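You operate a simulated robot arm through the tools that you are given. There is no shell and no other tool. Be economical: measure what you need, move in short steps, check, and stop when the job is done.

You run a simulated two-armed robot. Do the job below in one go: nothing can be reset, and whatever is moved stays where it is left.

TASK
Carry the red bin with both arms and set it on the top of the blue cabinet.

The check looks at the end state, three seconds after you hand in, the way a careful person would. Anything else that was tipped, shoved, dropped, spilled or broken makes it a failure.

THE ROBOT
Two 7-joint arms with two-finger grippers on one trunk, on a base that drives. Base frame: it is fixed to the floor where the robot stands at the start and does not move with it; the origin is under the middle of the robot, x ahead of it, y to its left, z up; the surface under the hand at the start is at about z = 0.82. Units: m, degrees, N and s.
The left shoulder is at the start at [0.024, 0.215, 0.931], the right one opposite. With the tool pointing down near the work surface each hand reaches from about 0.1 to 0.74 m from the robot's upright axis, wherever it stands, measured 20 degrees to its own side. Places, roughly: top of the blue cabinet [0.6, 1.8, 0.8]. Payload 2.2 kg a hand.
Tool frame (each hand has its own): the origin (TCP) lies between the finger pads and is the grasp point; the fingertips stand 0.019 m ahead of it; z points along the fingers, y is the line along which they close. Largest opening 0.116 m; the body of the gripper starts 0.07 m behind the TCP.
Orientation is that of the tool frame in the base frame, as a unit quaternion [w, x, y, z]. With the fingers straight down and closing along the base's y, the tool's x points along the base's -x, its y along +y and its z along -z.

THE INTERFACE
- The arms move only by the tool arm_command. It takes "left_targets", "right_targets" or both (then of equal length, played together; a hand with none holds still); each is a list of rows, each a list of 7 numbers: the shift along the tool's x, y, z in units of 200 mm (1.0 is 200 mm), then the turn, a rotation vector about the tool's x, y, z in units of 120 degrees (1.0 is 120 degrees), then the gripper command, from -1 (shut) to 1 (fully open), values between in proportion. In form: [[tx, ty, tz, rx, ry, rz, jaw], ...]. A call has 1 to 8 rows; each row is the pose to reach, as a shift and turn from the pose commanded when the call began, along the tool's axes at that moment. A call with a number of a shift or a turn outside -1 to 1 is refused whole. Rows are played at 5 a second. More than 0.05 m and 8.6 degrees between two rows, or a gripper value outside its range, and nothing of the call is played. Where a pose cannot be reached the arm comes as near as it can. A force on the tool above 40 N (or 10 N above the force at the start of the call, whichever is more), or a blocked arm, ends the call early, and 0.2 s more pass. The fingers move at their own pace and stop on an object; they squeeze with about 36 N. The grip force told is the motor's: it shows also when the fingers shut on nothing. Time passes only in rows, and 0.2 s behind the last, so rows that repeat a pose let the fingers close. The reply holds the time, the measured pose of the TCP, the force on the tool along the base axes, the opening and the grip force, in the units named above and with some noise, with the torque about the TCP (base axes, N m) and any sound that the robot's microphone picked up, and new pictures: "views" is both (left out), scene, wrist or none (wrist: the cameras of the hands that moved).
- Cameras (640 x 400 px; columns grow to the right, rows downward): "scene" is now at [0.1296, -0.0155, 1.0998]; the picture's right is [-0.16, -0.99, 0.00], its down [-0.58, 0.10, -0.81] and it looks along [0.80, -0.13, -0.59] (base axes); focal length 254 px, centre (320, 200). "left" rides on the left gripper at [0.069, 0.015, -0.097] in its tool frame; the picture's right is [-0.21, 0.98, 0.00], its down [-0.76, -0.17, -0.63] and it looks along [-0.62, -0.14, 0.77] (tool axes); focal length 251 px, centre (320, 200). "right" rides on the right gripper at [0.069, -0.015, -0.097] in its tool frame; the picture's right is [0.21, 0.98, 0.00], its down [-0.76, 0.17, -0.63] and it looks along [-0.62, 0.14, 0.77] (tool axes); focal length 251 px, centre (320, 200). There is no depth. A picture from a camera that has moved, and an enlarged one, comes with that camera's place and axes in the base frame and with its lens.
- slide_trunk(by): slides the trunk up (or, below 0, down) by that many m; the arms and the scene camera ride with it, the base frame stays. It gives what a move gives, with no picture.
- base_move(legs): drives the robot by 1 to 6 legs, each [ahead, left, turn to the left] in m, m and degrees, along the robot's own axes; the way and the turn of a leg run together, so that a leg with both is an arc; at most 1.5 m and 180 degrees a leg. The arms and the cameras ride along, it lands a little off, and it stops where it bumps. It gives what a move gives, and a new picture of the scene camera.
- head_to(pan, tilt): turns the head with the scene camera to pan (to the left, within 80 degrees either way) and tilt (down, from -29 to 69), counted from straight ahead of the robot. It gives what a move gives, and a new picture of the scene camera.
- inspect(camera, box): a new picture of the part [left, top, right, bottom] of that camera's present view, enlarged. No time passes.
- finish_job(): hands the job in; it is judged then, once.

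Work in short steps. Places have to be worked out from the pictures, the camera data and where the tool is seen: move nearer, look again, correct. Check each grasp and each placing, and mend what went wrong. You have 120 turns and 260 pictures in all, those below and enlarged ones among them. Open the grippers and draw the arms clear of the work before you hand the job in, unless the task says otherwise; then end with one line.

The tools are called after "Call:" as name(argument=value, ...) on one line, values as JSON. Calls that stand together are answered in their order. arm_command: Moves the arms, as the interface text tells. Its arguments: {"type":"object","properties":{"left_targets":{"type":"array","items":{"type":"array","items":{"type":"number"}}},"right_targets":{"type":"array","items":{"type":"array","items":{"type":"number"}}},"views":{"type":"string","enum":["both","scene","wrist","none"]}},"required":[]} The other tools are called the same way: slide_trunk (by) slides the trunk up or down; base_move (legs) drives the base; head_to (pan, tilt) turns the head that bears the scene camera; inspect (camera, box) takes an enlarged picture of a part of a camera's view; finish_job () hands the job in.

At the start:

```text
clock: 0.0
left_ee_pos: [0.4801, 0.1677, 0.8548]
left_orientation: [-0.001, 0.001, 1.0, 0.0]
left_force: [0.5, 0.2, -0.1]
left_wrist_torque: [0.0, 0.0, -0.03]
left_gripper_width: 0.1162
left_finger_force: 0.1
right_ee_pos: [0.4877, -0.245, 0.864]
right_orientation: [0.0, 0.0, 1.0, 0.0]
right_force: [0.2, 0.9, -0.7]
right_wrist_torque: [0.04, -0.03, 0.04]
right_gripper_width: 0.116
right_finger_force: 0.3
trunk travel left (down, up): [-0.075, 0.415]
robot x, y, heading: [0.0009, 0.0037, 0.1]
head pan, tilt: [-9.4, 35.8]
```

scene: 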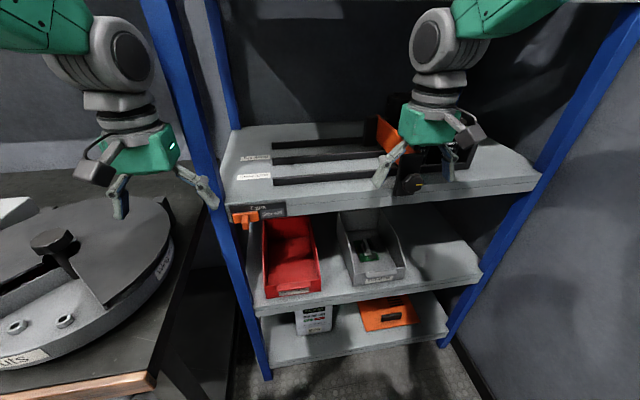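
right: 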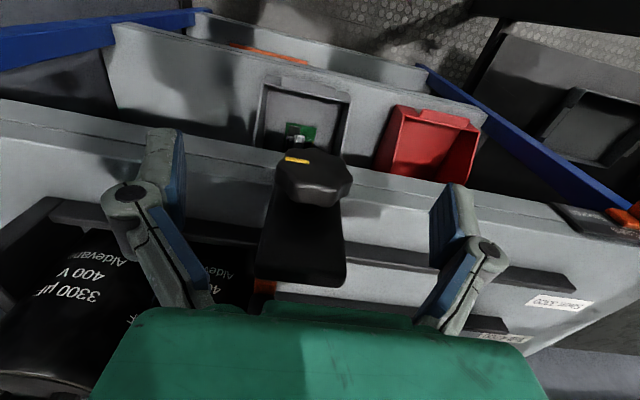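
left: 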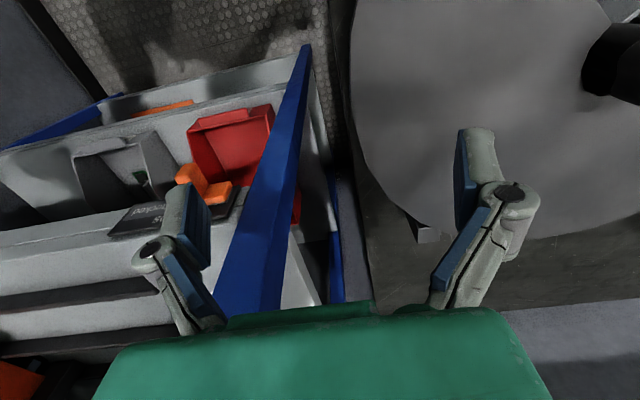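

The red bin is on the middle rack shelf (about z 0.48), with its front around x 0.55 and y from -0.08 to 0.07. I'll enlarge the bin from two cameras before moving anything.

Call:
inspect(camera="scene", box=[200, 180, 440, 340])

Call:
inspect(camera="right", box=[230, 50, 530, 240])

Call:
head_to(pan=75, tilt=20)

```text
2.50 times, centred on (320, 260) of scene
camera zoom: at [0.1296, -0.0155, 1.0998], right [-0.16, -0.99, 0.0], down [-0.58, 0.1, -0.81], along [0.8, -0.13, -0.59], focal length 635 px, centre (320, 50)
```

zoom: 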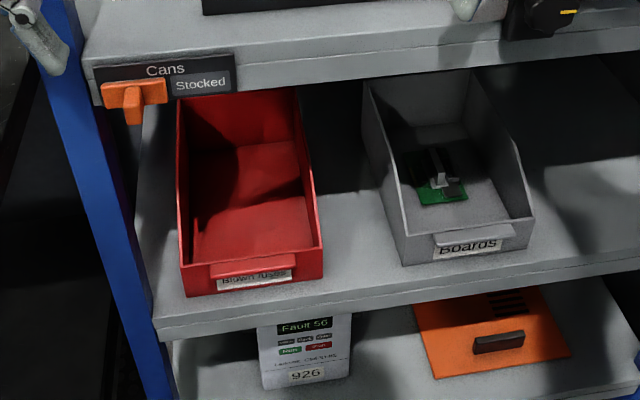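

```text
2.11 times, centred on (380, 145) of right
camera zoom: at [0.42, -0.2589, 0.9602], right [-0.21, 0.98, 0.0], down [0.76, 0.17, 0.63], along [0.62, 0.14, -0.77], focal length 529 px, centre (194, 316)
```

zoom: 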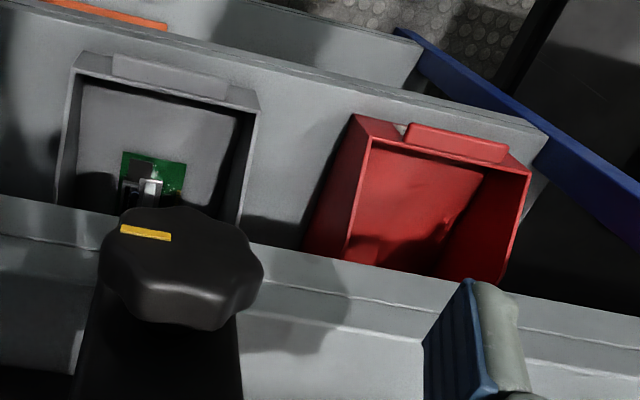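

```text
clock: 1.6
left_ee_pos: [0.4783, 0.169, 0.8573]
left_orientation: [0.0, 0.0, 1.0, 0.0]
left_force: [1.0, -0.8, -0.5]
left_wrist_torque: [0.0, 0.01, 0.03]
left_gripper_width: 0.116
left_finger_force: 0.1
right_ee_pos: [0.4854, -0.2454, 0.8643]
right_orientation: [0.001, -0.001, 1.0, 0.0]
right_force: [0.0, 0.2, 0.1]
right_wrist_torque: [-0.01, 0.0, -0.01]
right_gripper_width: 0.116
right_finger_force: 0.0
trunk travel left (down, up): [-0.075, 0.415]
robot x, y, heading: [0.0008, 0.0023, -0.2]
head pan, tilt: [75.0, 20.0]
camera scene: at [0.0673, 0.0888, 1.1251], right [0.97, -0.26, 0.0], down [-0.09, -0.33, -0.94], along [0.24, 0.91, -0.34], focal length 254 px, centre (320, 200)
```

scene: 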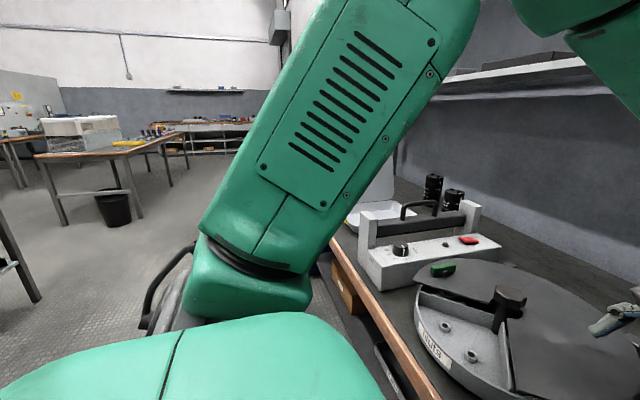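

The bin is empty, with thin side walls and a sloped front. I'll raise both hands straight up, clear of the shelf items, before backing the base away.

Call:
arm_command(left_targets=[[0, 0, -0.2, 0, 0, 0, 1], [0, 0, -0.4, 0, 0, 0, 1], [0, 0, -0.6, 0, 0, 0, 1]], right_targets=[[0, 0, -0.2, 0, 0, 0, 1], [0, 0, -0.4, 0, 0, 0, 1], [0, 0, -0.6, 0, 0, 0, 1]], views="none")

Call:
head_to(pan=0, tilt=55)

```text
clock: 2.4
left_ee_pos: [0.4795, 0.1667, 0.9772]
left_orientation: [0.002, 0.0, 1.0, -0.001]
left_force: [0.4, -0.2, -0.3]
left_wrist_torque: [-0.01, -0.03, 0.01]
left_gripper_width: 0.1159
left_finger_force: 0.1
right_ee_pos: [0.4829, -0.2449, 0.9873]
right_orientation: [0.002, 0.0, 1.0, 0.0]
right_force: [-1.0, 0.1, -0.4]
right_wrist_torque: [0.04, -0.01, -0.03]
right_gripper_width: 0.116
right_finger_force: 0.0
trunk travel left (down, up): [-0.075, 0.415]
robot x, y, heading: [0.0001, 0.0007, 0.0]
head pan, tilt: [75.0, 20.0]
```

```text
clock: 3.9
left_ee_pos: [0.4812, 0.1677, 0.9747]
left_orientation: [0.0, 0.0, 1.0, 0.0]
left_force: [-0.9, 0.1, 0.3]
left_wrist_torque: [0.0, -0.02, 0.0]
left_gripper_width: 0.1159
left_finger_force: 0.2
right_ee_pos: [0.4841, -0.2457, 0.9836]
right_orientation: [0.001, -0.001, 1.0, 0.0]
right_force: [0.4, 0.5, 0.1]
right_wrist_torque: [0.02, 0.01, -0.01]
right_gripper_width: 0.116
right_finger_force: 0.0
trunk travel left (down, up): [-0.075, 0.415]
robot x, y, heading: [0.0025, -0.0025, -0.1]
head pan, tilt: [0.0, 55.0]
camera scene: at [0.1149, -0.0011, 1.0729], right [0.0, -1.0, 0.0], down [-0.82, 0.0, -0.57], along [0.57, 0.0, -0.82], focal length 254 px, centre (320, 200)
```

scene: 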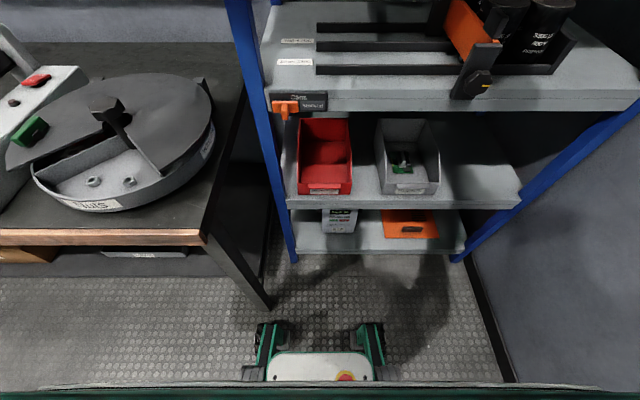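

The rack is clear to read from here. The bin spans y 0.06 to -0.09 with its front at x≈0.55, the left post is very close to it, and the gap to the gray bin is about 9 cm. I'll back up and lower the trunk for a flatter look under the upper shelf.

Call:
base_move(legs=[[-0.3, 0, 0]])

Call:
slide_trunk(by=-0.07)

Call:
head_to(pan=0, tilt=35)

```text
clock: 5.9
left_ee_pos: [0.1839, 0.1683, 0.977]
left_orientation: [0.002, 0.001, 1.0, 0.001]
left_force: [-0.1, -0.5, 0.5]
left_wrist_torque: [0.01, -0.03, 0.01]
left_gripper_width: 0.1158
left_finger_force: 0.0
right_ee_pos: [0.1873, -0.2441, 0.9855]
right_orientation: [0.002, 0.001, 1.0, 0.0]
right_force: [-0.4, 0.4, 0.0]
right_wrist_torque: [0.03, -0.02, 0.01]
right_gripper_width: 0.116
right_finger_force: 0.1
trunk travel left (down, up): [-0.075, 0.415]
robot x, y, heading: [-0.2978, 0.0004, -0.1]
head pan, tilt: [0.0, 55.0]
camera scene: at [-0.182, -0.0013, 1.073], right [0.0, -1.0, 0.0], down [-0.82, 0.0, -0.57], along [0.57, 0.0, -0.82], focal length 254 px, centre (320, 200)
```

scene: 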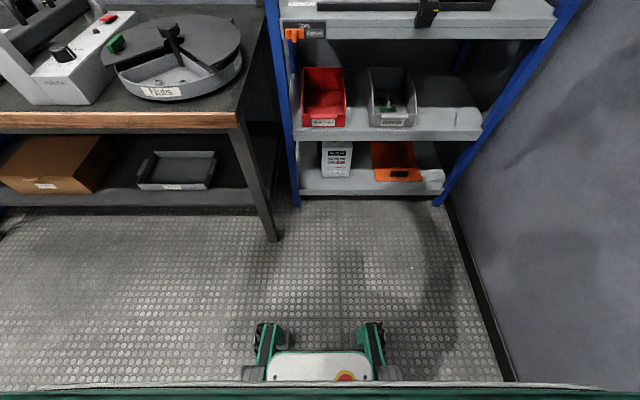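

```text
clock: 7.0
left_ee_pos: [0.1831, 0.1673, 0.9077]
left_orientation: [0.003, 0.0, 1.0, 0.0]
left_force: [0.0, 0.2, -0.9]
left_wrist_torque: [-0.03, 0.01, -0.01]
left_gripper_width: 0.116
left_finger_force: 0.1
right_ee_pos: [0.186, -0.2444, 0.9162]
right_orientation: [0.002, 0.001, 1.0, 0.0]
right_force: [0.2, 0.0, -0.3]
right_wrist_torque: [0.01, -0.02, -0.03]
right_gripper_width: 0.1162
right_finger_force: 0.0
trunk travel left (down, up): [-0.005, 0.485]
robot x, y, heading: [-0.2957, 0.0, 0.1]
head pan, tilt: [0.0, 55.0]
```

```text
clock: 7.8
left_ee_pos: [0.1813, 0.1666, 0.9069]
left_orientation: [0.003, 0.0, 1.0, 0.0]
left_force: [0.0, 0.0, -0.5]
left_wrist_torque: [0.01, 0.03, 0.0]
left_gripper_width: 0.1157
left_finger_force: 0.1
right_ee_pos: [0.1866, -0.2442, 0.917]
right_orientation: [0.003, 0.0, 1.0, 0.0]
right_force: [0.7, 0.0, 0.2]
right_wrist_torque: [-0.02, 0.02, 0.01]
right_gripper_width: 0.1165
right_finger_force: 0.1
trunk travel left (down, up): [-0.005, 0.485]
robot x, y, heading: [-0.2927, -0.0008, -0.2]
head pan, tilt: [0.0, 35.0]
camera scene: at [-0.1655, -0.0012, 1.031], right [0.0, -1.0, 0.0], down [-0.58, 0.0, -0.82], along [0.82, 0.0, -0.58], focal length 254 px, centre (320, 200)
```

scene: 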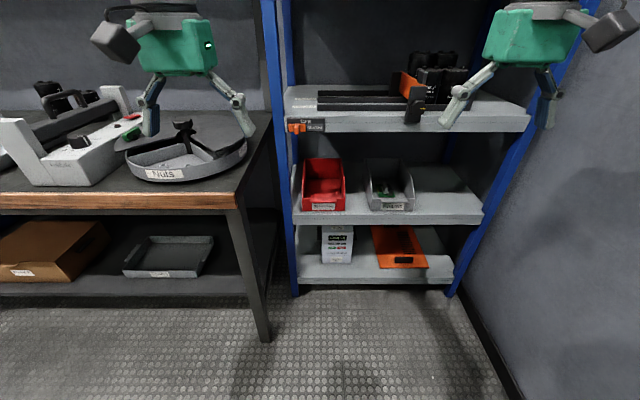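

The whole bin is visible from here. I'll enlarge it to measure its outline.

Call:
inspect(camera="scene", box=[260, 110, 440, 222])

```text
3.56 times, centred on (350, 166) of scene
camera zoom: at [-0.1655, -0.0012, 1.031], right [0.0, -1.0, 0.0], down [-0.58, 0.0, -0.82], along [0.82, 0.0, -0.58], focal length 903 px, centre (213, 321)
```

zoom: 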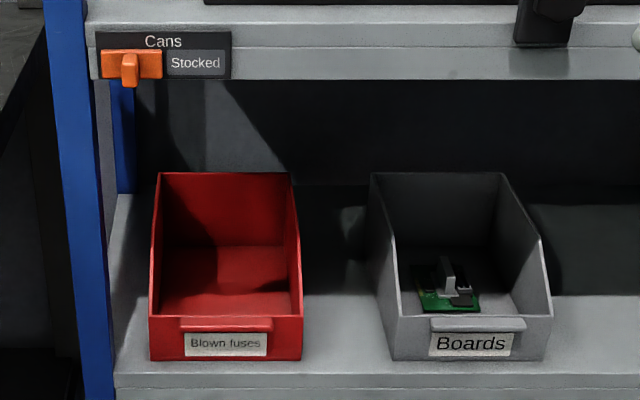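

Triangulating gives these bin measurements:
- **Extent:** x 0.554–0.775, y +0.060 to −0.087.
- **Heights:** floor at z≈0.473, side-wall tops at z≈0.574 flat for x 0.62–0.775, front wall top at z≈0.53.

Next I'll look at the shape of the hands to see how much clearance they need.

Call:
inspect(camera="scene", box=[420, 0, 640, 138])

```text
2.90 times, centred on (530, 69) of scene
camera zoom: at [-0.1655, -0.0012, 1.031], right [0.0, -1.0, 0.0], down [-0.58, 0.0, -0.82], along [0.82, 0.0, -0.58], focal length 736 px, centre (-289, 580)
```

zoom: 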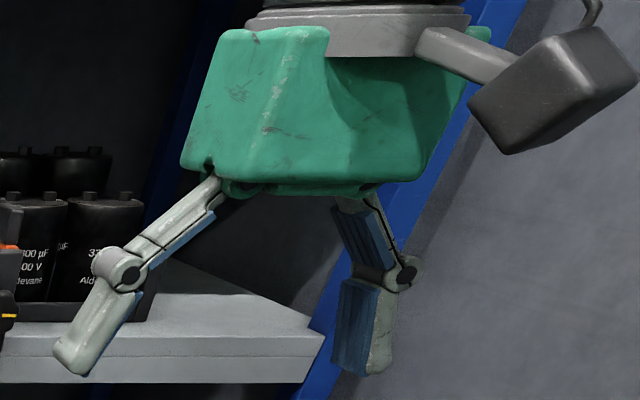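

Right arm first: it will grip the right wall from the front with the tool pitched about 45°, and drag the bin partly out, since the left post blocks the left hand. I'll shift the base slightly right and begin shaping the right arm.

Call:
base_move(legs=[[0, -0.08, 0]])

Call:
arm_command(right_targets=[[-0.1, 0.1, 0.16, 0, -0.0625, 0, 0], [-0.2, 0.2, 0.32, 0, -0.125, 0, 0], [-0.3, 0.3, 0.48, 0, -0.1875, 0, 0], [-0.4, 0.4, 0.64, 0, -0.25, 0, 0], [-0.5, 0.5, 0.8, 0, -0.3125, 0, 0], [-0.6, 0.6, 0.96, 0, -0.375, 0, 0]], views="both")

```text
clock: 8.8
left_ee_pos: [0.1822, 0.1291, 0.9009]
left_orientation: [0.001, -0.002, 1.0, -0.017]
left_force: [-0.9, 1.3, -0.3]
left_wrist_torque: [-0.2, 0.02, 0.02]
left_gripper_width: 0.1161
left_finger_force: 0.0
right_ee_pos: [0.1881, -0.2828, 0.9234]
right_orientation: [0.002, -0.002, 1.0, -0.018]
right_force: [0.1, 1.0, 0.3]
right_wrist_torque: [-0.16, 0.04, -0.01]
right_gripper_width: 0.1161
right_finger_force: 0.0
trunk travel left (down, up): [-0.005, 0.485]
robot x, y, heading: [-0.2953, -0.0663, 0.4]
head pan, tilt: [0.0, 35.0]
camera scene: at [-0.1641, -0.038, 1.0303], right [0.0, -1.0, 0.03], down [-0.58, -0.03, -0.82], along [0.82, -0.02, -0.58], focal length 254 px, centre (320, 200)
```

scene: 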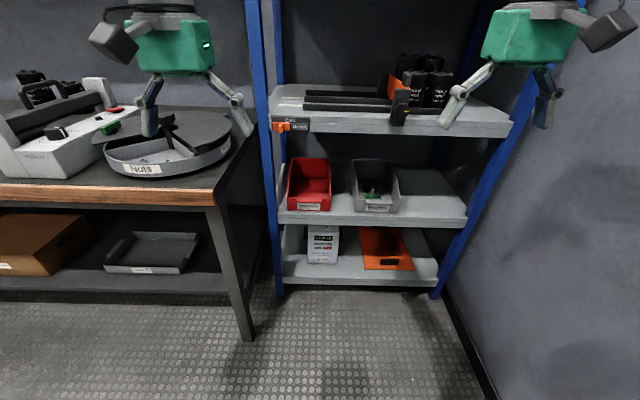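

```text
clock: 10.4
left_ee_pos: [0.1761, 0.1226, 0.9081]
left_orientation: [0.004, -0.005, 1.0, -0.009]
left_force: [-1.6, 1.5, 0.6]
left_wrist_torque: [-0.07, -0.04, 0.02]
left_gripper_width: 0.1159
left_finger_force: 0.0
right_ee_pos: [0.3124, -0.1884, 0.759]
right_orientation: [0.404, 0.019, 0.914, 0.016]
right_force: [-0.2, 1.0, -0.3]
right_wrist_torque: [-0.15, -0.05, -0.12]
right_gripper_width: 0.0581
right_finger_force: 0.0
trunk travel left (down, up): [-0.005, 0.485]
robot x, y, heading: [-0.2972, -0.0628, 0.0]
head pan, tilt: [0.0, 35.0]
stopped in row 6 (right hand): the arm was blocked; the commanded pose is now the measured one
camera scene: at [-0.1656, -0.0504, 1.0311], right [0.0, -1.0, 0.01], down [-0.58, -0.01, -0.82], along [0.82, -0.01, -0.58], focal length 254 px, centre (320, 200)
camera right: at [0.1954, -0.2004, 0.7715], right [-0.12, 0.99, -0.12], down [0.04, 0.12, 0.99], along [0.99, 0.12, -0.06], focal length 251 px, centre (320, 200)
```

scene: 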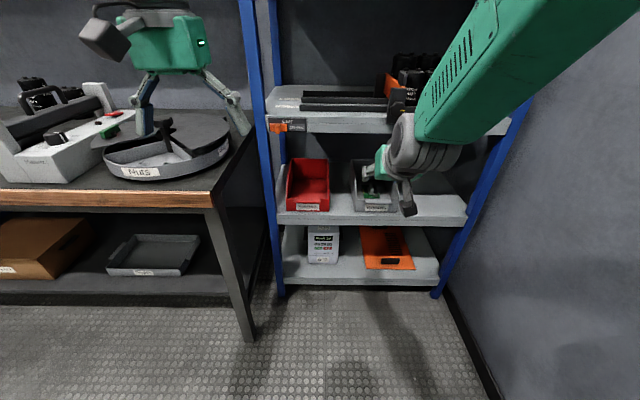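
right: 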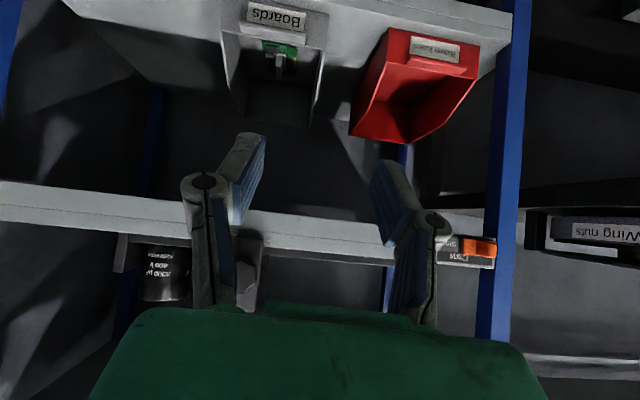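

The base came to rest leaning slightly and the arm reported blocked, so the right elbow is probably against the right-hand wall. I'll move the base back left to free it.

Call:
base_move(legs=[[0, 0.07, 0]])

Call:
head_to(pan=-55, tilt=20)

```text
clock: 11.5
left_ee_pos: [0.181, 0.1322, 0.9133]
left_orientation: [0.003, -0.002, 1.0, 0.016]
left_force: [0.8, -2.8, -1.8]
left_wrist_torque: [0.35, 0.02, -0.03]
left_gripper_width: 0.116
left_finger_force: 0.1
right_ee_pos: [0.3179, -0.1716, 0.7477]
right_orientation: [0.4, 0.033, 0.915, 0.04]
right_force: [-0.3, -4.2, -0.5]
right_wrist_torque: [0.23, -0.08, 0.22]
right_gripper_width: 0.058
right_finger_force: 0.0
trunk travel left (down, up): [-0.005, 0.485]
robot x, y, heading: [-0.2971, -0.0108, 0.0]
head pan, tilt: [0.0, 35.0]
camera scene: at [-0.1619, -0.0421, 1.0301], right [0.0, -1.0, -0.03], down [-0.58, 0.03, -0.82], along [0.82, 0.02, -0.58], focal length 254 px, centre (320, 200)
```

scene: 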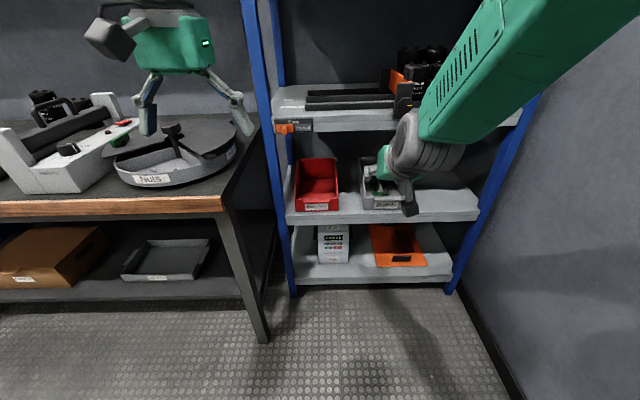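

```text
clock: 12.7
left_ee_pos: [0.1769, 0.1831, 0.9078]
left_orientation: [0.004, -0.003, 1.0, -0.009]
left_force: [0.1, 1.0, 0.3]
left_wrist_torque: [-0.17, 0.02, 0.02]
left_gripper_width: 0.1162
left_finger_force: 0.0
right_ee_pos: [0.3137, -0.126, 0.7591]
right_orientation: [0.404, 0.021, 0.915, 0.016]
right_force: [0.5, 1.2, 0.2]
right_wrist_torque: [-0.1, 0.02, -0.07]
right_gripper_width: 0.058
right_finger_force: 0.1
trunk travel left (down, up): [-0.005, 0.485]
robot x, y, heading: [-0.2945, -0.0038, 0.2]
head pan, tilt: [-55.0, 20.0]
camera scene: at [-0.1985, -0.0563, 1.0565], right [-0.82, -0.58, 0.02], down [-0.2, 0.26, -0.95], along [0.54, -0.78, -0.32], focal length 254 px, centre (320, 200)
```

scene: 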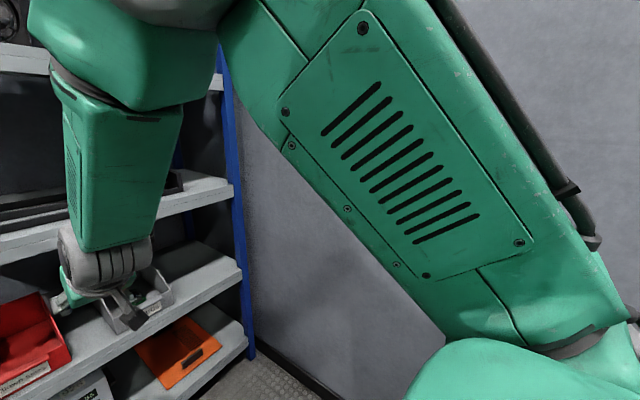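

The picture shows the elbow is not near the wall. The trunk was swaying from the sideways drive, with about 1° of lean left. I'll carry on to the pre-grasp pose at bin-wall height, about 0.2 m short of the bin.

Call:
arm_command(right_targets=[[0.077, 0.033, 0.166, 0, 0, 0, 0], [0.153, 0.065, 0.333, 0, 0, 0, 0], [0.23, 0.1, 0.5, 0, 0, 0, 0], [0.307, 0.13, 0.667, 0, 0, 0, 0], [0.383, 0.163, 0.833, 0, 0, 0, 0], [0.46, 0.195, 1.0, 0, 0, 0, 0]], views="wrist")

Call:
head_to(pan=0, tilt=40)

```text
clock: 14.1
left_ee_pos: [0.1776, 0.1743, 0.9092]
left_orientation: [0.004, -0.002, 1.0, -0.005]
left_force: [-0.9, 2.1, 0.0]
left_wrist_torque: [-0.08, -0.01, -0.03]
left_gripper_width: 0.116
left_finger_force: 0.0
right_ee_pos: [0.398, -0.0844, 0.5546]
right_orientation: [0.403, 0.024, 0.915, 0.018]
right_force: [-0.8, 1.3, 0.4]
right_wrist_torque: [-0.09, -0.03, -0.09]
right_gripper_width: 0.0578
right_finger_force: 0.1
trunk travel left (down, up): [-0.005, 0.485]
robot x, y, heading: [-0.2955, -0.0062, -0.1]
head pan, tilt: [-55.0, 20.0]
camera right: at [0.2802, -0.0975, 0.5685], right [-0.12, 0.99, -0.11], down [0.05, 0.11, 0.99], along [0.99, 0.11, -0.06], focal length 251 px, centre (320, 200)
```

right: 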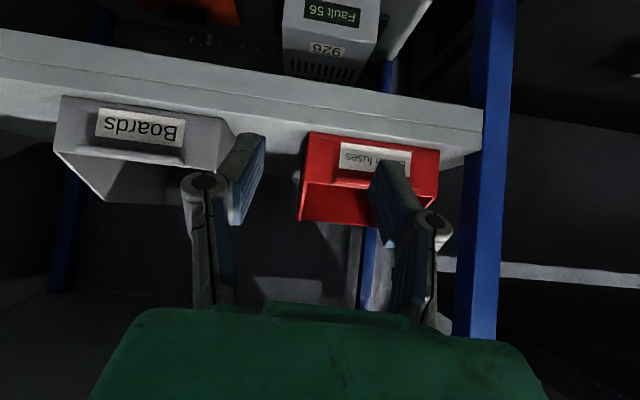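

```text
clock: 15.3
left_ee_pos: [0.1766, 0.1514, 0.912]
left_orientation: [0.005, -0.002, 1.0, 0.004]
left_force: [0.1, 0.3, -0.5]
left_wrist_torque: [0.04, -0.02, 0.04]
left_gripper_width: 0.1161
left_finger_force: 0.1
right_ee_pos: [0.3981, -0.1043, 0.5552]
right_orientation: [0.402, 0.03, 0.915, 0.028]
right_force: [0.9, -0.8, 0.2]
right_wrist_torque: [0.05, -0.01, 0.05]
right_gripper_width: 0.0578
right_finger_force: 0.0
trunk travel left (down, up): [-0.005, 0.485]
robot x, y, heading: [-0.2949, -0.0123, 0.2]
head pan, tilt: [0.0, 40.0]
camera scene: at [-0.1665, -0.0191, 1.0234], right [0.0, -1.0, -0.01], down [-0.65, 0.01, -0.76], along [0.76, 0.0, -0.65], focal length 254 px, centre (320, 200)
```

scene: 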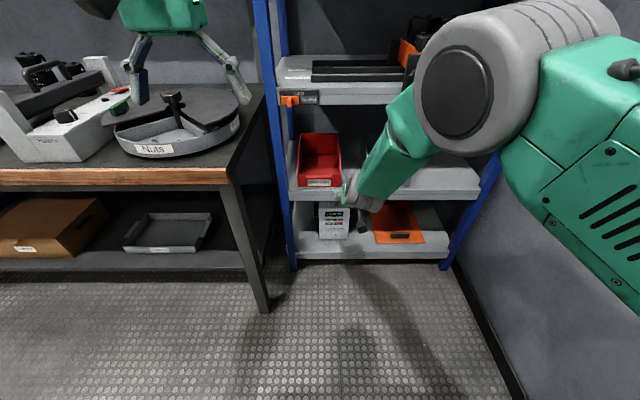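

The trunk is still swaying slowly in y after the sideways drive. I'll hold while it settles and take out the hand's 4° roll.

Call:
arm_command(right_targets=[[0, 0, 0, 0.013, 0, -0.037, 0], [0, 0, 0, 0.013, 0, -0.037, 0], [0, 0, 0, 0.013, 0, -0.037, 0], [0, 0, 0, 0.013, 0, -0.037, 0], [0, 0, 0, 0.013, 0, -0.037, 0], [0, 0, 0, 0.013, 0, -0.037, 0], [0, 0, 0, 0.013, 0, -0.037, 0], [0, 0, 0, 0.013, 0, -0.037, 0]], views="none")

Call:
arm_command(right_targets=[[0, 0, 0, 0, 0, 0, 0], [0, 0, 0, 0, 0, 0, 0], [0, 0, 0, 0, 0, 0, 0], [0, 0, 0, 0, 0, 0, 0], [0, 0, 0, 0, 0, 0, 0], [0, 0, 0, 0, 0, 0, 0], [0, 0, 0, 0, 0, 0, 0], [0, 0, 0, 0, 0, 0, 0]], views="none")

```text
clock: 17.1
left_ee_pos: [0.1753, 0.1621, 0.91]
left_orientation: [0.005, -0.002, 1.0, -0.001]
left_force: [0.4, 0.1, 0.3]
left_wrist_torque: [0.0, -0.02, 0.02]
left_gripper_width: 0.1162
left_finger_force: 0.1
right_ee_pos: [0.399, -0.0957, 0.5562]
right_orientation: [0.403, -0.002, 0.915, -0.004]
right_force: [0.0, 0.4, 0.1]
right_wrist_torque: [-0.03, 0.05, -0.04]
right_gripper_width: 0.0581
right_finger_force: 0.0
trunk travel left (down, up): [-0.005, 0.485]
robot x, y, heading: [-0.2942, -0.0064, 0.2]
head pan, tilt: [0.0, 40.0]
```

```text
clock: 18.9
left_ee_pos: [0.1755, 0.1607, 0.9107]
left_orientation: [0.006, 0.0, 1.0, 0.0]
left_force: [-0.2, 0.0, 0.3]
left_wrist_torque: [-0.01, 0.0, -0.02]
left_gripper_width: 0.1157
left_finger_force: 0.1
right_ee_pos: [0.3979, -0.0964, 0.5555]
right_orientation: [0.403, -0.003, 0.915, -0.003]
right_force: [0.2, 0.5, 0.2]
right_wrist_torque: [-0.02, -0.01, -0.01]
right_gripper_width: 0.0582
right_finger_force: 0.1
trunk travel left (down, up): [-0.005, 0.485]
robot x, y, heading: [-0.2955, -0.0109, -0.1]
head pan, tilt: [0.0, 40.0]
```

It has settled, with the right TCP at [0.398, −0.0965, 0.5555] and the wall at y≈−0.087. I'll drive ahead 0.12 and check through the wrist camera.

Call:
base_move(legs=[[0.12, 0, 0]])

Call:
arm_command(right_targets=[[0, 0, 0, 0, 0, 0, 0], [0, 0, 0, 0, 0, 0, 0], [0, 0, 0, 0, 0, 0, 0], [0, 0, 0, 0, 0, 0, 0]], views="wrist")

```text
clock: 20.2
left_ee_pos: [0.2957, 0.1596, 0.9102]
left_orientation: [0.003, 0.0, 1.0, 0.0]
left_force: [-0.4, -0.1, -0.2]
left_wrist_torque: [-0.01, 0.07, -0.01]
left_gripper_width: 0.1159
left_finger_force: 0.0
right_ee_pos: [0.5174, -0.0971, 0.554]
right_orientation: [0.402, -0.002, 0.915, -0.004]
right_force: [0.0, 0.4, 0.5]
right_wrist_torque: [-0.02, 0.0, -0.02]
right_gripper_width: 0.0579
right_finger_force: 0.0
trunk travel left (down, up): [-0.005, 0.485]
robot x, y, heading: [-0.1758, -0.0082, -0.2]
head pan, tilt: [0.0, 40.0]
camera scene: at [-0.0475, -0.0088, 1.0232], right [0.0, -1.0, 0.0], down [-0.65, 0.0, -0.76], along [0.76, 0.0, -0.65], focal length 254 px, centre (320, 200)
```

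scene: 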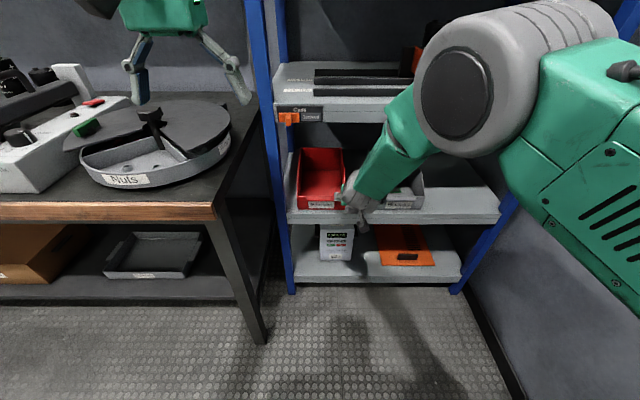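

```text
clock: 21.2
left_ee_pos: [0.2912, 0.1603, 0.9125]
left_orientation: [0.006, -0.002, 1.0, 0.001]
left_force: [0.4, 0.4, -0.5]
left_wrist_torque: [0.0, 0.0, 0.03]
left_gripper_width: 0.116
left_finger_force: 0.0
right_ee_pos: [0.5162, -0.0977, 0.5573]
right_orientation: [0.403, -0.001, 0.915, -0.005]
right_force: [0.7, -0.2, -0.6]
right_wrist_torque: [0.0, -0.01, 0.0]
right_gripper_width: 0.0581
right_finger_force: 0.1
trunk travel left (down, up): [-0.005, 0.485]
robot x, y, heading: [-0.1732, -0.0074, -0.3]
head pan, tilt: [0.0, 40.0]
camera right: at [0.3976, -0.1117, 0.5719], right [-0.14, 0.98, -0.17], down [0.04, 0.17, 0.98], along [0.99, 0.13, -0.07], focal length 251 px, centre (320, 200)
```

right: 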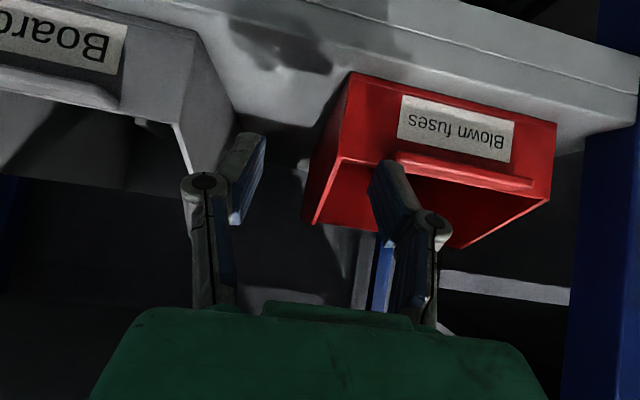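

The wrist view confirms the bin's right front corner at y≈−0.085, z≈0.531. I'll raise the hand slightly, centre it on the wall, then drive in so the fingers straddle the wall.

Call:
arm_command(right_targets=[[-0.05, 0.055, -0.045, 0, 0, 0, 0], [-0.05, 0.055, -0.045, 0, 0, 0, 0]], views="none")

Call:
base_move(legs=[[0.085, 0, 0]])

Call:
arm_command(right_targets=[[0, 0, 0, 0, 0, 0, 0], [0, 0, 0, 0, 0, 0, 0], [0, 0, 0, 0, 0, 0, 0]], views="wrist")

```text
clock: 21.8
left_ee_pos: [0.2929, 0.1601, 0.9124]
left_orientation: [0.005, -0.001, 1.0, 0.001]
left_force: [-0.2, 0.2, 0.0]
left_wrist_torque: [0.01, -0.03, -0.02]
left_gripper_width: 0.1159
left_finger_force: 0.1
right_ee_pos: [0.5141, -0.0871, 0.5714]
right_orientation: [0.404, -0.001, 0.915, -0.004]
right_force: [0.0, -0.2, 0.3]
right_wrist_torque: [0.01, 0.03, 0.0]
right_gripper_width: 0.0579
right_finger_force: 0.0
trunk travel left (down, up): [-0.005, 0.485]
robot x, y, heading: [-0.1769, -0.0101, 0.1]
head pan, tilt: [0.0, 40.0]
```

```text
clock: 22.9
left_ee_pos: [0.3786, 0.1606, 0.9126]
left_orientation: [0.005, 0.0, 1.0, 0.0]
left_force: [0.5, 0.0, -0.4]
left_wrist_torque: [0.02, 0.02, -0.04]
left_gripper_width: 0.116
left_finger_force: 0.1
right_ee_pos: [0.6, -0.0865, 0.5698]
right_orientation: [0.403, -0.001, 0.915, -0.004]
right_force: [-0.1, -0.3, 0.0]
right_wrist_torque: [0.0, 0.0, -0.01]
right_gripper_width: 0.0582
right_finger_force: 0.0
trunk travel left (down, up): [-0.005, 0.485]
robot x, y, heading: [-0.0949, -0.01, -0.1]
head pan, tilt: [0.0, 40.0]
camera scene: at [0.0374, -0.0086, 1.0232], right [0.0, -1.0, 0.0], down [-0.65, 0.0, -0.76], along [0.76, 0.0, -0.65], focal length 254 px, centre (320, 200)
```

scene: 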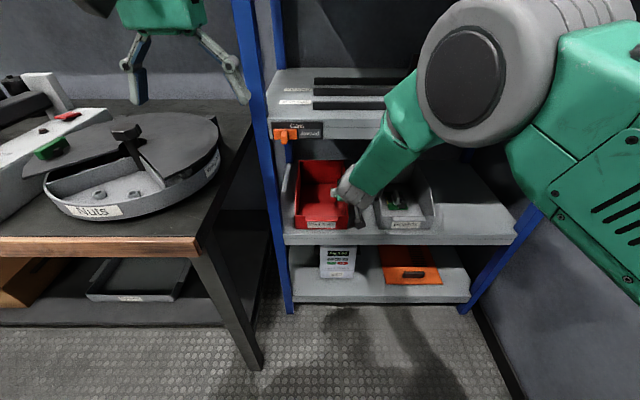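

```text
clock: 23.6
left_ee_pos: [0.3747, 0.1597, 0.9142]
left_orientation: [0.008, -0.001, 1.0, 0.0]
left_force: [-1.0, 0.6, -0.8]
left_wrist_torque: [-0.01, 0.0, -0.02]
left_gripper_width: 0.1158
left_finger_force: 0.1
right_ee_pos: [0.5994, -0.0868, 0.5722]
right_orientation: [0.405, -0.002, 0.914, -0.003]
right_force: [-0.2, 0.2, 0.4]
right_wrist_torque: [0.01, 0.0, -0.01]
right_gripper_width: 0.0582
right_finger_force: 0.0
trunk travel left (down, up): [-0.005, 0.485]
robot x, y, heading: [-0.092, -0.0058, 0.0]
head pan, tilt: [0.0, 40.0]
camera right: at [0.4812, -0.1008, 0.5868], right [-0.14, 0.98, -0.17], down [0.04, 0.17, 0.98], along [0.99, 0.13, -0.06], focal length 251 px, centre (320, 200)
```

right: 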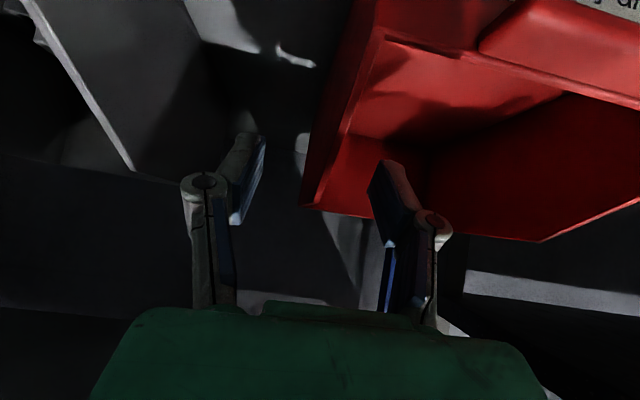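

The fingers straddle the right wall. I'll lower and advance a little, then close.

Call:
arm_command(right_targets=[[0.012, 0, 0.06, 0, 0, 0, 0], [0.024, 0, 0.123, 0, 0, 0, 0], [0.024, 0, 0.123, 0, 0, 0, -1], [0.024, 0, 0.123, 0, 0, 0, -1], [0.024, 0, 0.123, 0, 0, 0, -1]], views="both")

```text
clock: 24.9
left_ee_pos: [0.3747, 0.1593, 0.9144]
left_orientation: [0.007, -0.001, 1.0, -0.001]
left_force: [-0.1, 0.3, 0.3]
left_wrist_torque: [-0.02, 0.01, 0.02]
left_gripper_width: 0.116
left_finger_force: 0.1
right_ee_pos: [0.6134, -0.0866, 0.5515]
right_orientation: [0.404, -0.002, 0.915, -0.003]
right_force: [-0.2, 0.5, 0.1]
right_wrist_torque: [0.02, 0.05, -0.06]
right_gripper_width: 0.006
right_finger_force: 33.3
trunk travel left (down, up): [-0.005, 0.485]
robot x, y, heading: [-0.0905, -0.0109, 0.2]
head pan, tilt: [0.0, 40.0]
camera scene: at [0.0366, -0.0085, 1.0233], right [0.0, -1.0, 0.0], down [-0.65, 0.0, -0.76], along [0.76, 0.0, -0.65], focal length 254 px, centre (320, 200)
camera right: at [0.4963, -0.1009, 0.5656], right [-0.14, 0.98, -0.17], down [0.04, 0.17, 0.98], along [0.99, 0.13, -0.07], focal length 251 px, centre (320, 200)
```

scene: 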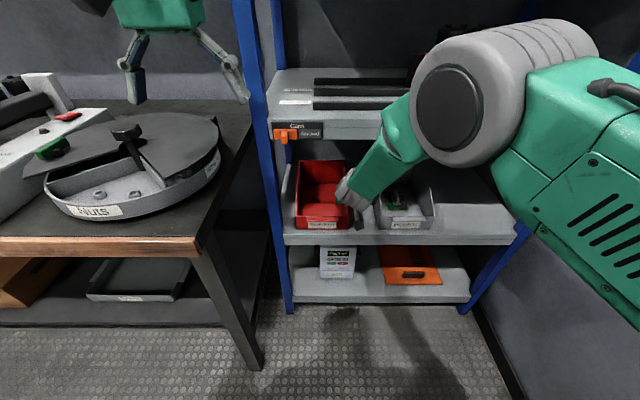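
right: 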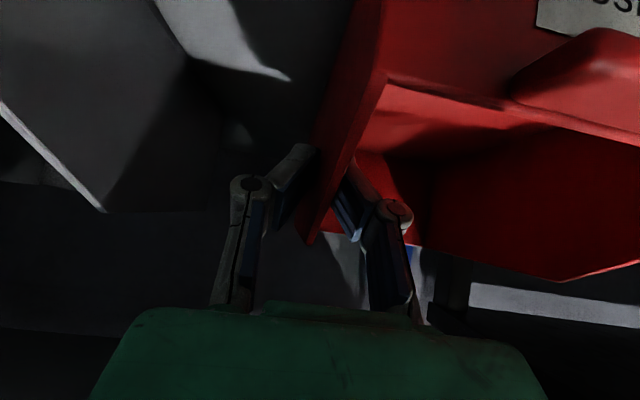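

The wall is gripped at 6 mm. I'll draw the bin out by driving back 0.15, keeping its rear on the shelf.

Call:
base_move(legs=[[-0.05, 0, 0], [-0.05, 0, 0], [-0.05, 0, 0]])

Call:
arm_command(right_targets=[[0, 0, 0, 0, 0, 0, -1], [0, 0, 0, 0, 0, 0, -1], [0, 0, 0, 0, 0, 0, -1]], views="wrist")

```text
clock: 26.8
left_ee_pos: [0.2238, 0.1593, 0.9136]
left_orientation: [0.008, 0.0, 1.0, 0.0]
left_force: [-0.8, 0.0, 0.6]
left_wrist_torque: [-0.01, -0.02, -0.01]
left_gripper_width: 0.1159
left_finger_force: 0.1
right_ee_pos: [0.4627, -0.0879, 0.5511]
right_orientation: [0.405, 0.0, 0.914, -0.004]
right_force: [0.0, -0.8, -0.3]
right_wrist_torque: [0.08, -0.25, -0.08]
right_gripper_width: 0.0063
right_finger_force: 34.0
trunk travel left (down, up): [-0.005, 0.485]
robot x, y, heading: [-0.2435, -0.0118, -0.2]
head pan, tilt: [0.0, 40.0]
camera scene: at [-0.115, -0.0088, 1.0235], right [0.0, -1.0, 0.0], down [-0.65, 0.0, -0.76], along [0.76, 0.0, -0.65], focal length 254 px, centre (320, 200)
```

scene: 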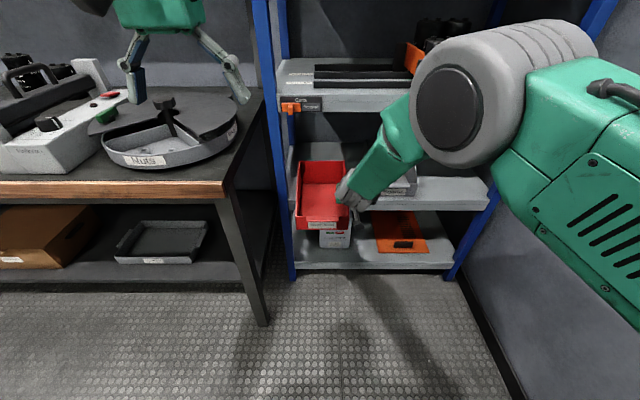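

```text
clock: 27.6
left_ee_pos: [0.2205, 0.159, 0.9157]
left_orientation: [0.008, 0.0, 1.0, 0.0]
left_force: [-0.2, -0.2, -0.2]
left_wrist_torque: [0.01, -0.01, 0.03]
left_gripper_width: 0.116
left_finger_force: 0.1
right_ee_pos: [0.4608, -0.0869, 0.5535]
right_orientation: [0.406, -0.001, 0.914, -0.003]
right_force: [0.2, 1.4, 0.1]
right_wrist_torque: [-0.13, 0.14, 0.07]
right_gripper_width: 0.006
right_finger_force: 33.5
trunk travel left (down, up): [-0.005, 0.485]
robot x, y, heading: [-0.2396, -0.0073, -0.2]
head pan, tilt: [0.0, 40.0]
camera right: at [0.3435, -0.1017, 0.5671], right [-0.14, 0.98, -0.17], down [0.04, 0.17, 0.98], along [0.99, 0.13, -0.06], focal length 251 px, centre (320, 200)
```

right: 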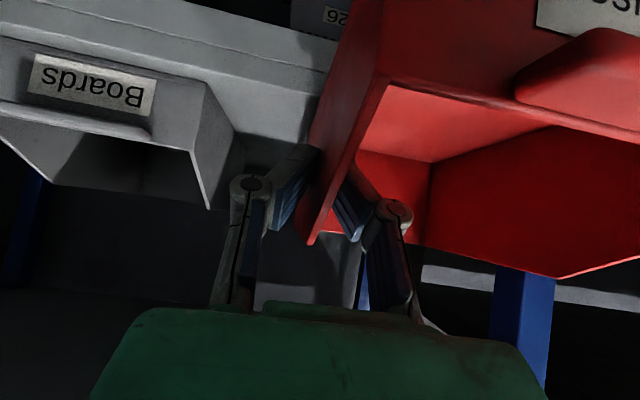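

The bin came out cleanly. Next I'll drag it 3 cm to the right, away from the post.

Call:
arm_command(right_targets=[[0, -0.04, 0, 0, 0, 0, -1], [0, -0.08, 0, 0, 0, 0, -1], [0, -0.12, 0, 0, 0, 0, -1], [0, -0.16, 0, 0, 0, 0, -1], [0, -0.16, 0, 0, 0, 0, -1]], views="none")

Call:
arm_command(left_targets=[[-0.07, -0.05, 0.16, 0, -0.065, 0, 0], [-0.13, -0.1, 0.32, 0, -0.13, 0, 0], [-0.2, -0.15, 0.48, 0, -0.195, 0, 0], [-0.27, -0.2, 0.64, 0, -0.26, 0, 0], [-0.33, -0.25, 0.8, 0, -0.325, 0, 0], [-0.4, -0.3, 0.95, 0, -0.39, 0, 0], [-0.4, -0.3, 0.95, 0, -0.39, 0, 0]], views="both")

```text
clock: 28.8
left_ee_pos: [0.221, 0.1597, 0.916]
left_orientation: [0.008, 0.001, 1.0, 0.0]
left_force: [0.0, 0.5, 0.3]
left_wrist_torque: [-0.01, 0.01, -0.01]
left_gripper_width: 0.116
left_finger_force: 0.1
right_ee_pos: [0.4592, -0.1203, 0.5534]
right_orientation: [0.405, -0.001, 0.915, -0.004]
right_force: [-0.3, 0.9, 1.5]
right_wrist_torque: [-0.05, 0.09, 0.01]
right_gripper_width: 0.006
right_finger_force: 33.8
trunk travel left (down, up): [-0.005, 0.485]
robot x, y, heading: [-0.2419, -0.0111, 0.1]
head pan, tilt: [0.0, 40.0]
```

```text
clock: 30.4
left_ee_pos: [0.3092, 0.1039, 0.741]
left_orientation: [0.413, -0.011, 0.91, -0.008]
left_force: [-0.7, 1.0, -0.3]
left_wrist_torque: [0.0, 0.04, 0.0]
left_gripper_width: 0.0579
left_finger_force: 0.1
left hand out of reach, approached as far as the arm can: row 5
right_ee_pos: [0.46, -0.1207, 0.5535]
right_orientation: [0.405, -0.001, 0.914, -0.003]
right_force: [-0.2, 0.3, -0.3]
right_wrist_torque: [-0.01, 0.08, -0.03]
right_gripper_width: 0.0058
right_finger_force: 33.3
trunk travel left (down, up): [-0.005, 0.485]
robot x, y, heading: [-0.2435, -0.0087, 0.2]
head pan, tilt: [0.0, 40.0]
camera scene: at [-0.1144, -0.0091, 1.0234], right [0.0, -1.0, 0.0], down [-0.65, 0.0, -0.76], along [0.76, 0.0, -0.65], focal length 254 px, centre (320, 200)
camera left: at [0.1907, 0.1165, 0.7514], right [0.13, 0.98, 0.14], down [0.02, -0.14, 0.99], along [0.99, -0.12, -0.04], focal length 251 px, centre (320, 200)
```

scene: 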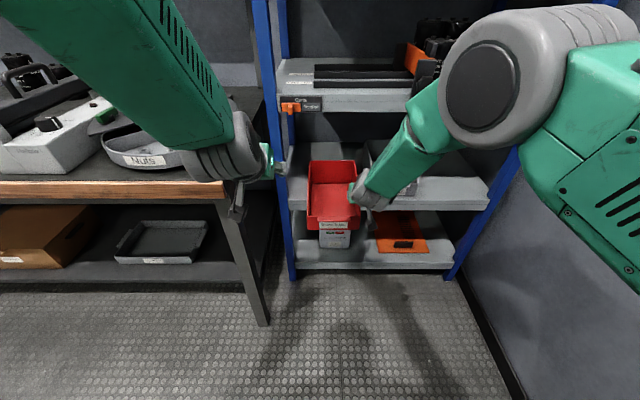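
left: 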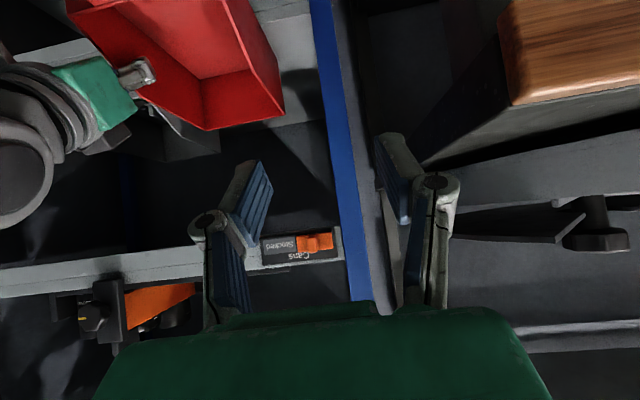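

The left wall is at y≈0.026. I'll bring the left hand to a spot in front of and above it.

Call:
arm_command(left_targets=[[0.06, -0.074, 0.146, 0, 0, 0.003, 0], [0.118, -0.148, 0.29, 0, 0, 0.006, 0], [0.177, -0.222, 0.44, 0, 0, 0.009, 0], [0.236, -0.296, 0.585, -0.002, 0, 0.0127, 0], [0.295, -0.37, 0.73, -0.0026, 0, 0.0127, 0], [0.295, -0.37, 0.73, -0.0026, 0, 0.0127, 0], [0.295, -0.37, 0.73, -0.0026, 0, 0.0127, 0]], views="both")

```text
clock: 32.0
left_ee_pos: [0.3799, 0.0324, 0.5864]
left_orientation: [0.405, 0.002, 0.914, 0.008]
left_force: [-0.2, -0.5, 1.1]
left_wrist_torque: [-0.01, 0.0, 0.03]
left_gripper_width: 0.0582
left_finger_force: 0.1
right_ee_pos: [0.4606, -0.1204, 0.5525]
right_orientation: [0.405, 0.0, 0.914, -0.003]
right_force: [0.2, 0.2, 0.9]
right_wrist_torque: [-0.01, 0.05, -0.01]
right_gripper_width: 0.0061
right_finger_force: 33.1
trunk travel left (down, up): [-0.005, 0.485]
robot x, y, heading: [-0.2443, -0.0101, -0.2]
head pan, tilt: [0.0, 40.0]
camera scene: at [-0.1135, -0.0101, 1.0233], right [0.0, -1.0, 0.0], down [-0.65, 0.0, -0.76], along [0.76, 0.0, -0.65], focal length 254 px, centre (320, 200)
camera left: at [0.2621, 0.0458, 0.6012], right [0.14, 0.97, 0.17], down [0.04, -0.18, 0.98], along [0.99, -0.13, -0.07], focal length 251 px, centre (320, 200)
```

scene: 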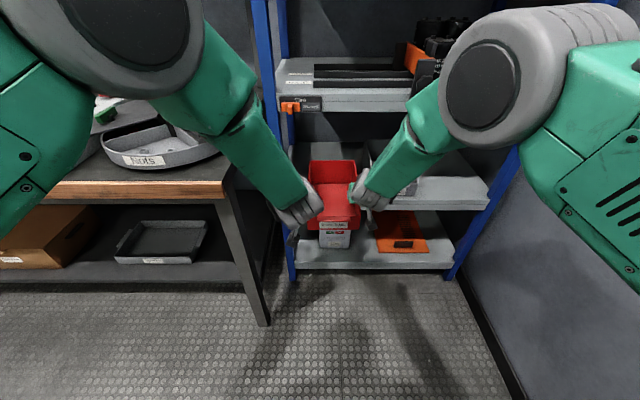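
left: 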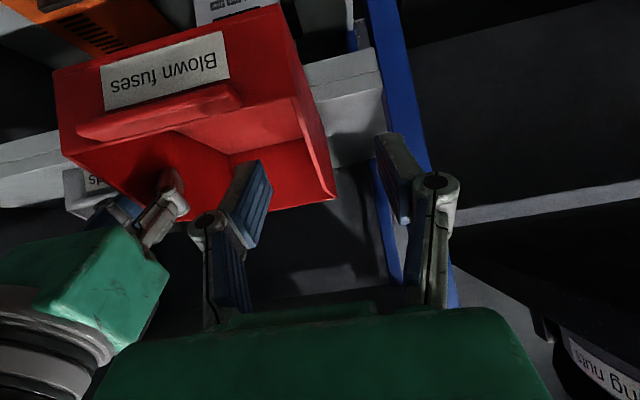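

The left wall's front corner is at y≈0.023 and its knee at ≈0.030, so the hand is well lined up. I'll advance above the front edge, then lower onto the wall.

Call:
arm_command(left_targets=[[-0.09, -0.01, 0.1, 0, 0, 0, 0], [-0.18, -0.02, 0.2, 0, 0, 0, 0], [-0.275, -0.03, 0.303, 0, 0, 0, 0], [-0.21, -0.03, 0.36, 0, 0, 0, 0], [-0.15, -0.03, 0.418, 0, 0, 0, 0], [-0.15, -0.03, 0.418, 0, 0, 0, 0]], views="both")

```text
clock: 33.4
left_ee_pos: [0.4565, 0.0193, 0.5496]
left_orientation: [0.406, 0.011, 0.914, 0.009]
left_force: [0.0, 0.3, 0.2]
left_wrist_torque: [-0.01, 0.0, -0.01]
left_gripper_width: 0.0581
left_finger_force: 0.0
right_ee_pos: [0.4601, -0.1213, 0.5521]
right_orientation: [0.405, 0.0, 0.914, -0.003]
right_force: [0.3, 0.4, 0.0]
right_wrist_torque: [0.02, 0.04, -0.04]
right_gripper_width: 0.006
right_finger_force: 33.1
trunk travel left (down, up): [-0.005, 0.485]
robot x, y, heading: [-0.2424, -0.0051, 0.1]
head pan, tilt: [0.0, 40.0]
camera scene: at [-0.1132, -0.0101, 1.0232], right [0.0, -1.0, 0.0], down [-0.65, 0.0, -0.76], along [0.76, 0.0, -0.65], focal length 254 px, centre (320, 200)
camera left: at [0.339, 0.0334, 0.5646], right [0.16, 0.97, 0.18], down [0.04, -0.19, 0.98], along [0.99, -0.15, -0.07], focal length 251 px, centre (320, 200)
```

scene: 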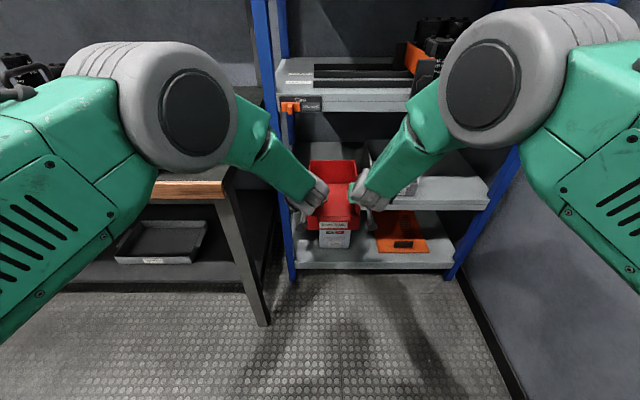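
left: 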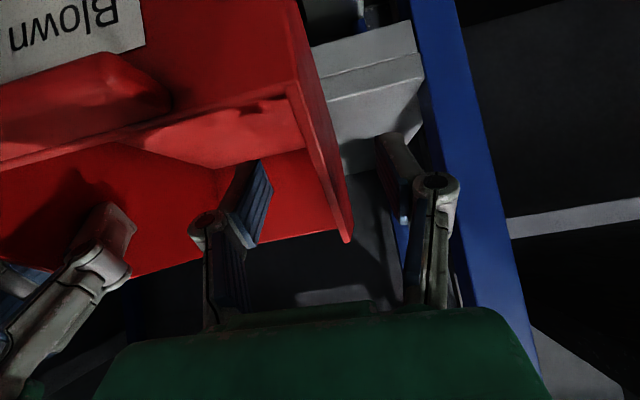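

The fingers straddle the left wall, with the TCP about 7 mm too far in. I'll centre it and close.

Call:
arm_command(left_targets=[[0, 0.04, 0, 0, 0, 0, 0], [0, 0.04, 0, 0, 0, 0, -0.5], [0, 0.04, 0, 0, 0, 0, -1], [0, 0.04, 0, 0, 0, 0, -1], [0, 0.04, 0, 0, 0, 0, -1]], views="both")

```text
clock: 34.6
left_ee_pos: [0.4551, 0.025, 0.5511]
left_orientation: [0.405, 0.011, 0.914, 0.008]
left_force: [2.3, -6.3, -0.3]
left_wrist_torque: [-0.59, 0.32, 0.43]
left_gripper_width: 0.006
left_finger_force: 34.1
right_ee_pos: [0.4598, -0.1204, 0.5521]
right_orientation: [0.405, -0.001, 0.914, -0.003]
right_force: [-1.9, 6.6, -1.2]
right_wrist_torque: [0.24, -0.08, -0.13]
right_gripper_width: 0.0061
right_finger_force: 33.1
trunk travel left (down, up): [-0.005, 0.485]
robot x, y, heading: [-0.2402, -0.0099, -0.2]
head pan, tilt: [0.0, 40.0]
camera scene: at [-0.1129, -0.01, 1.0232], right [0.0, -1.0, 0.0], down [-0.65, 0.0, -0.76], along [0.76, 0.0, -0.65], focal length 254 px, centre (320, 200)
camera left: at [0.3383, 0.0405, 0.565], right [0.16, 0.97, 0.18], down [0.04, -0.19, 0.98], along [0.99, -0.15, -0.07], focal length 251 px, centre (320, 200)
```

scene: 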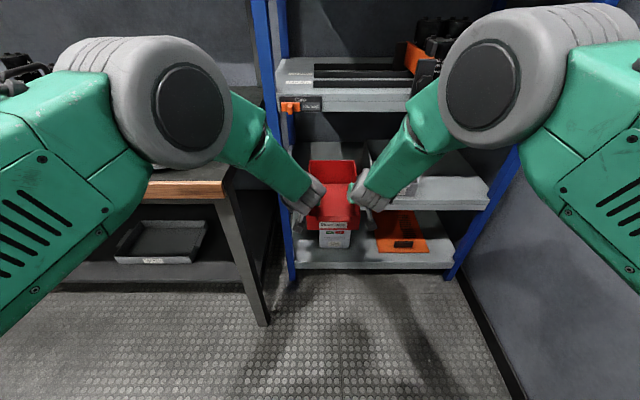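
left: 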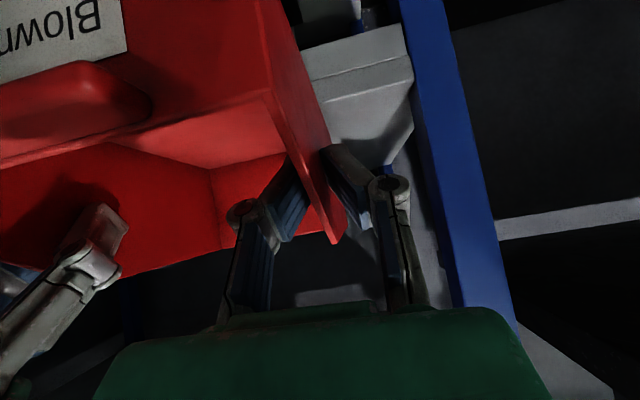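

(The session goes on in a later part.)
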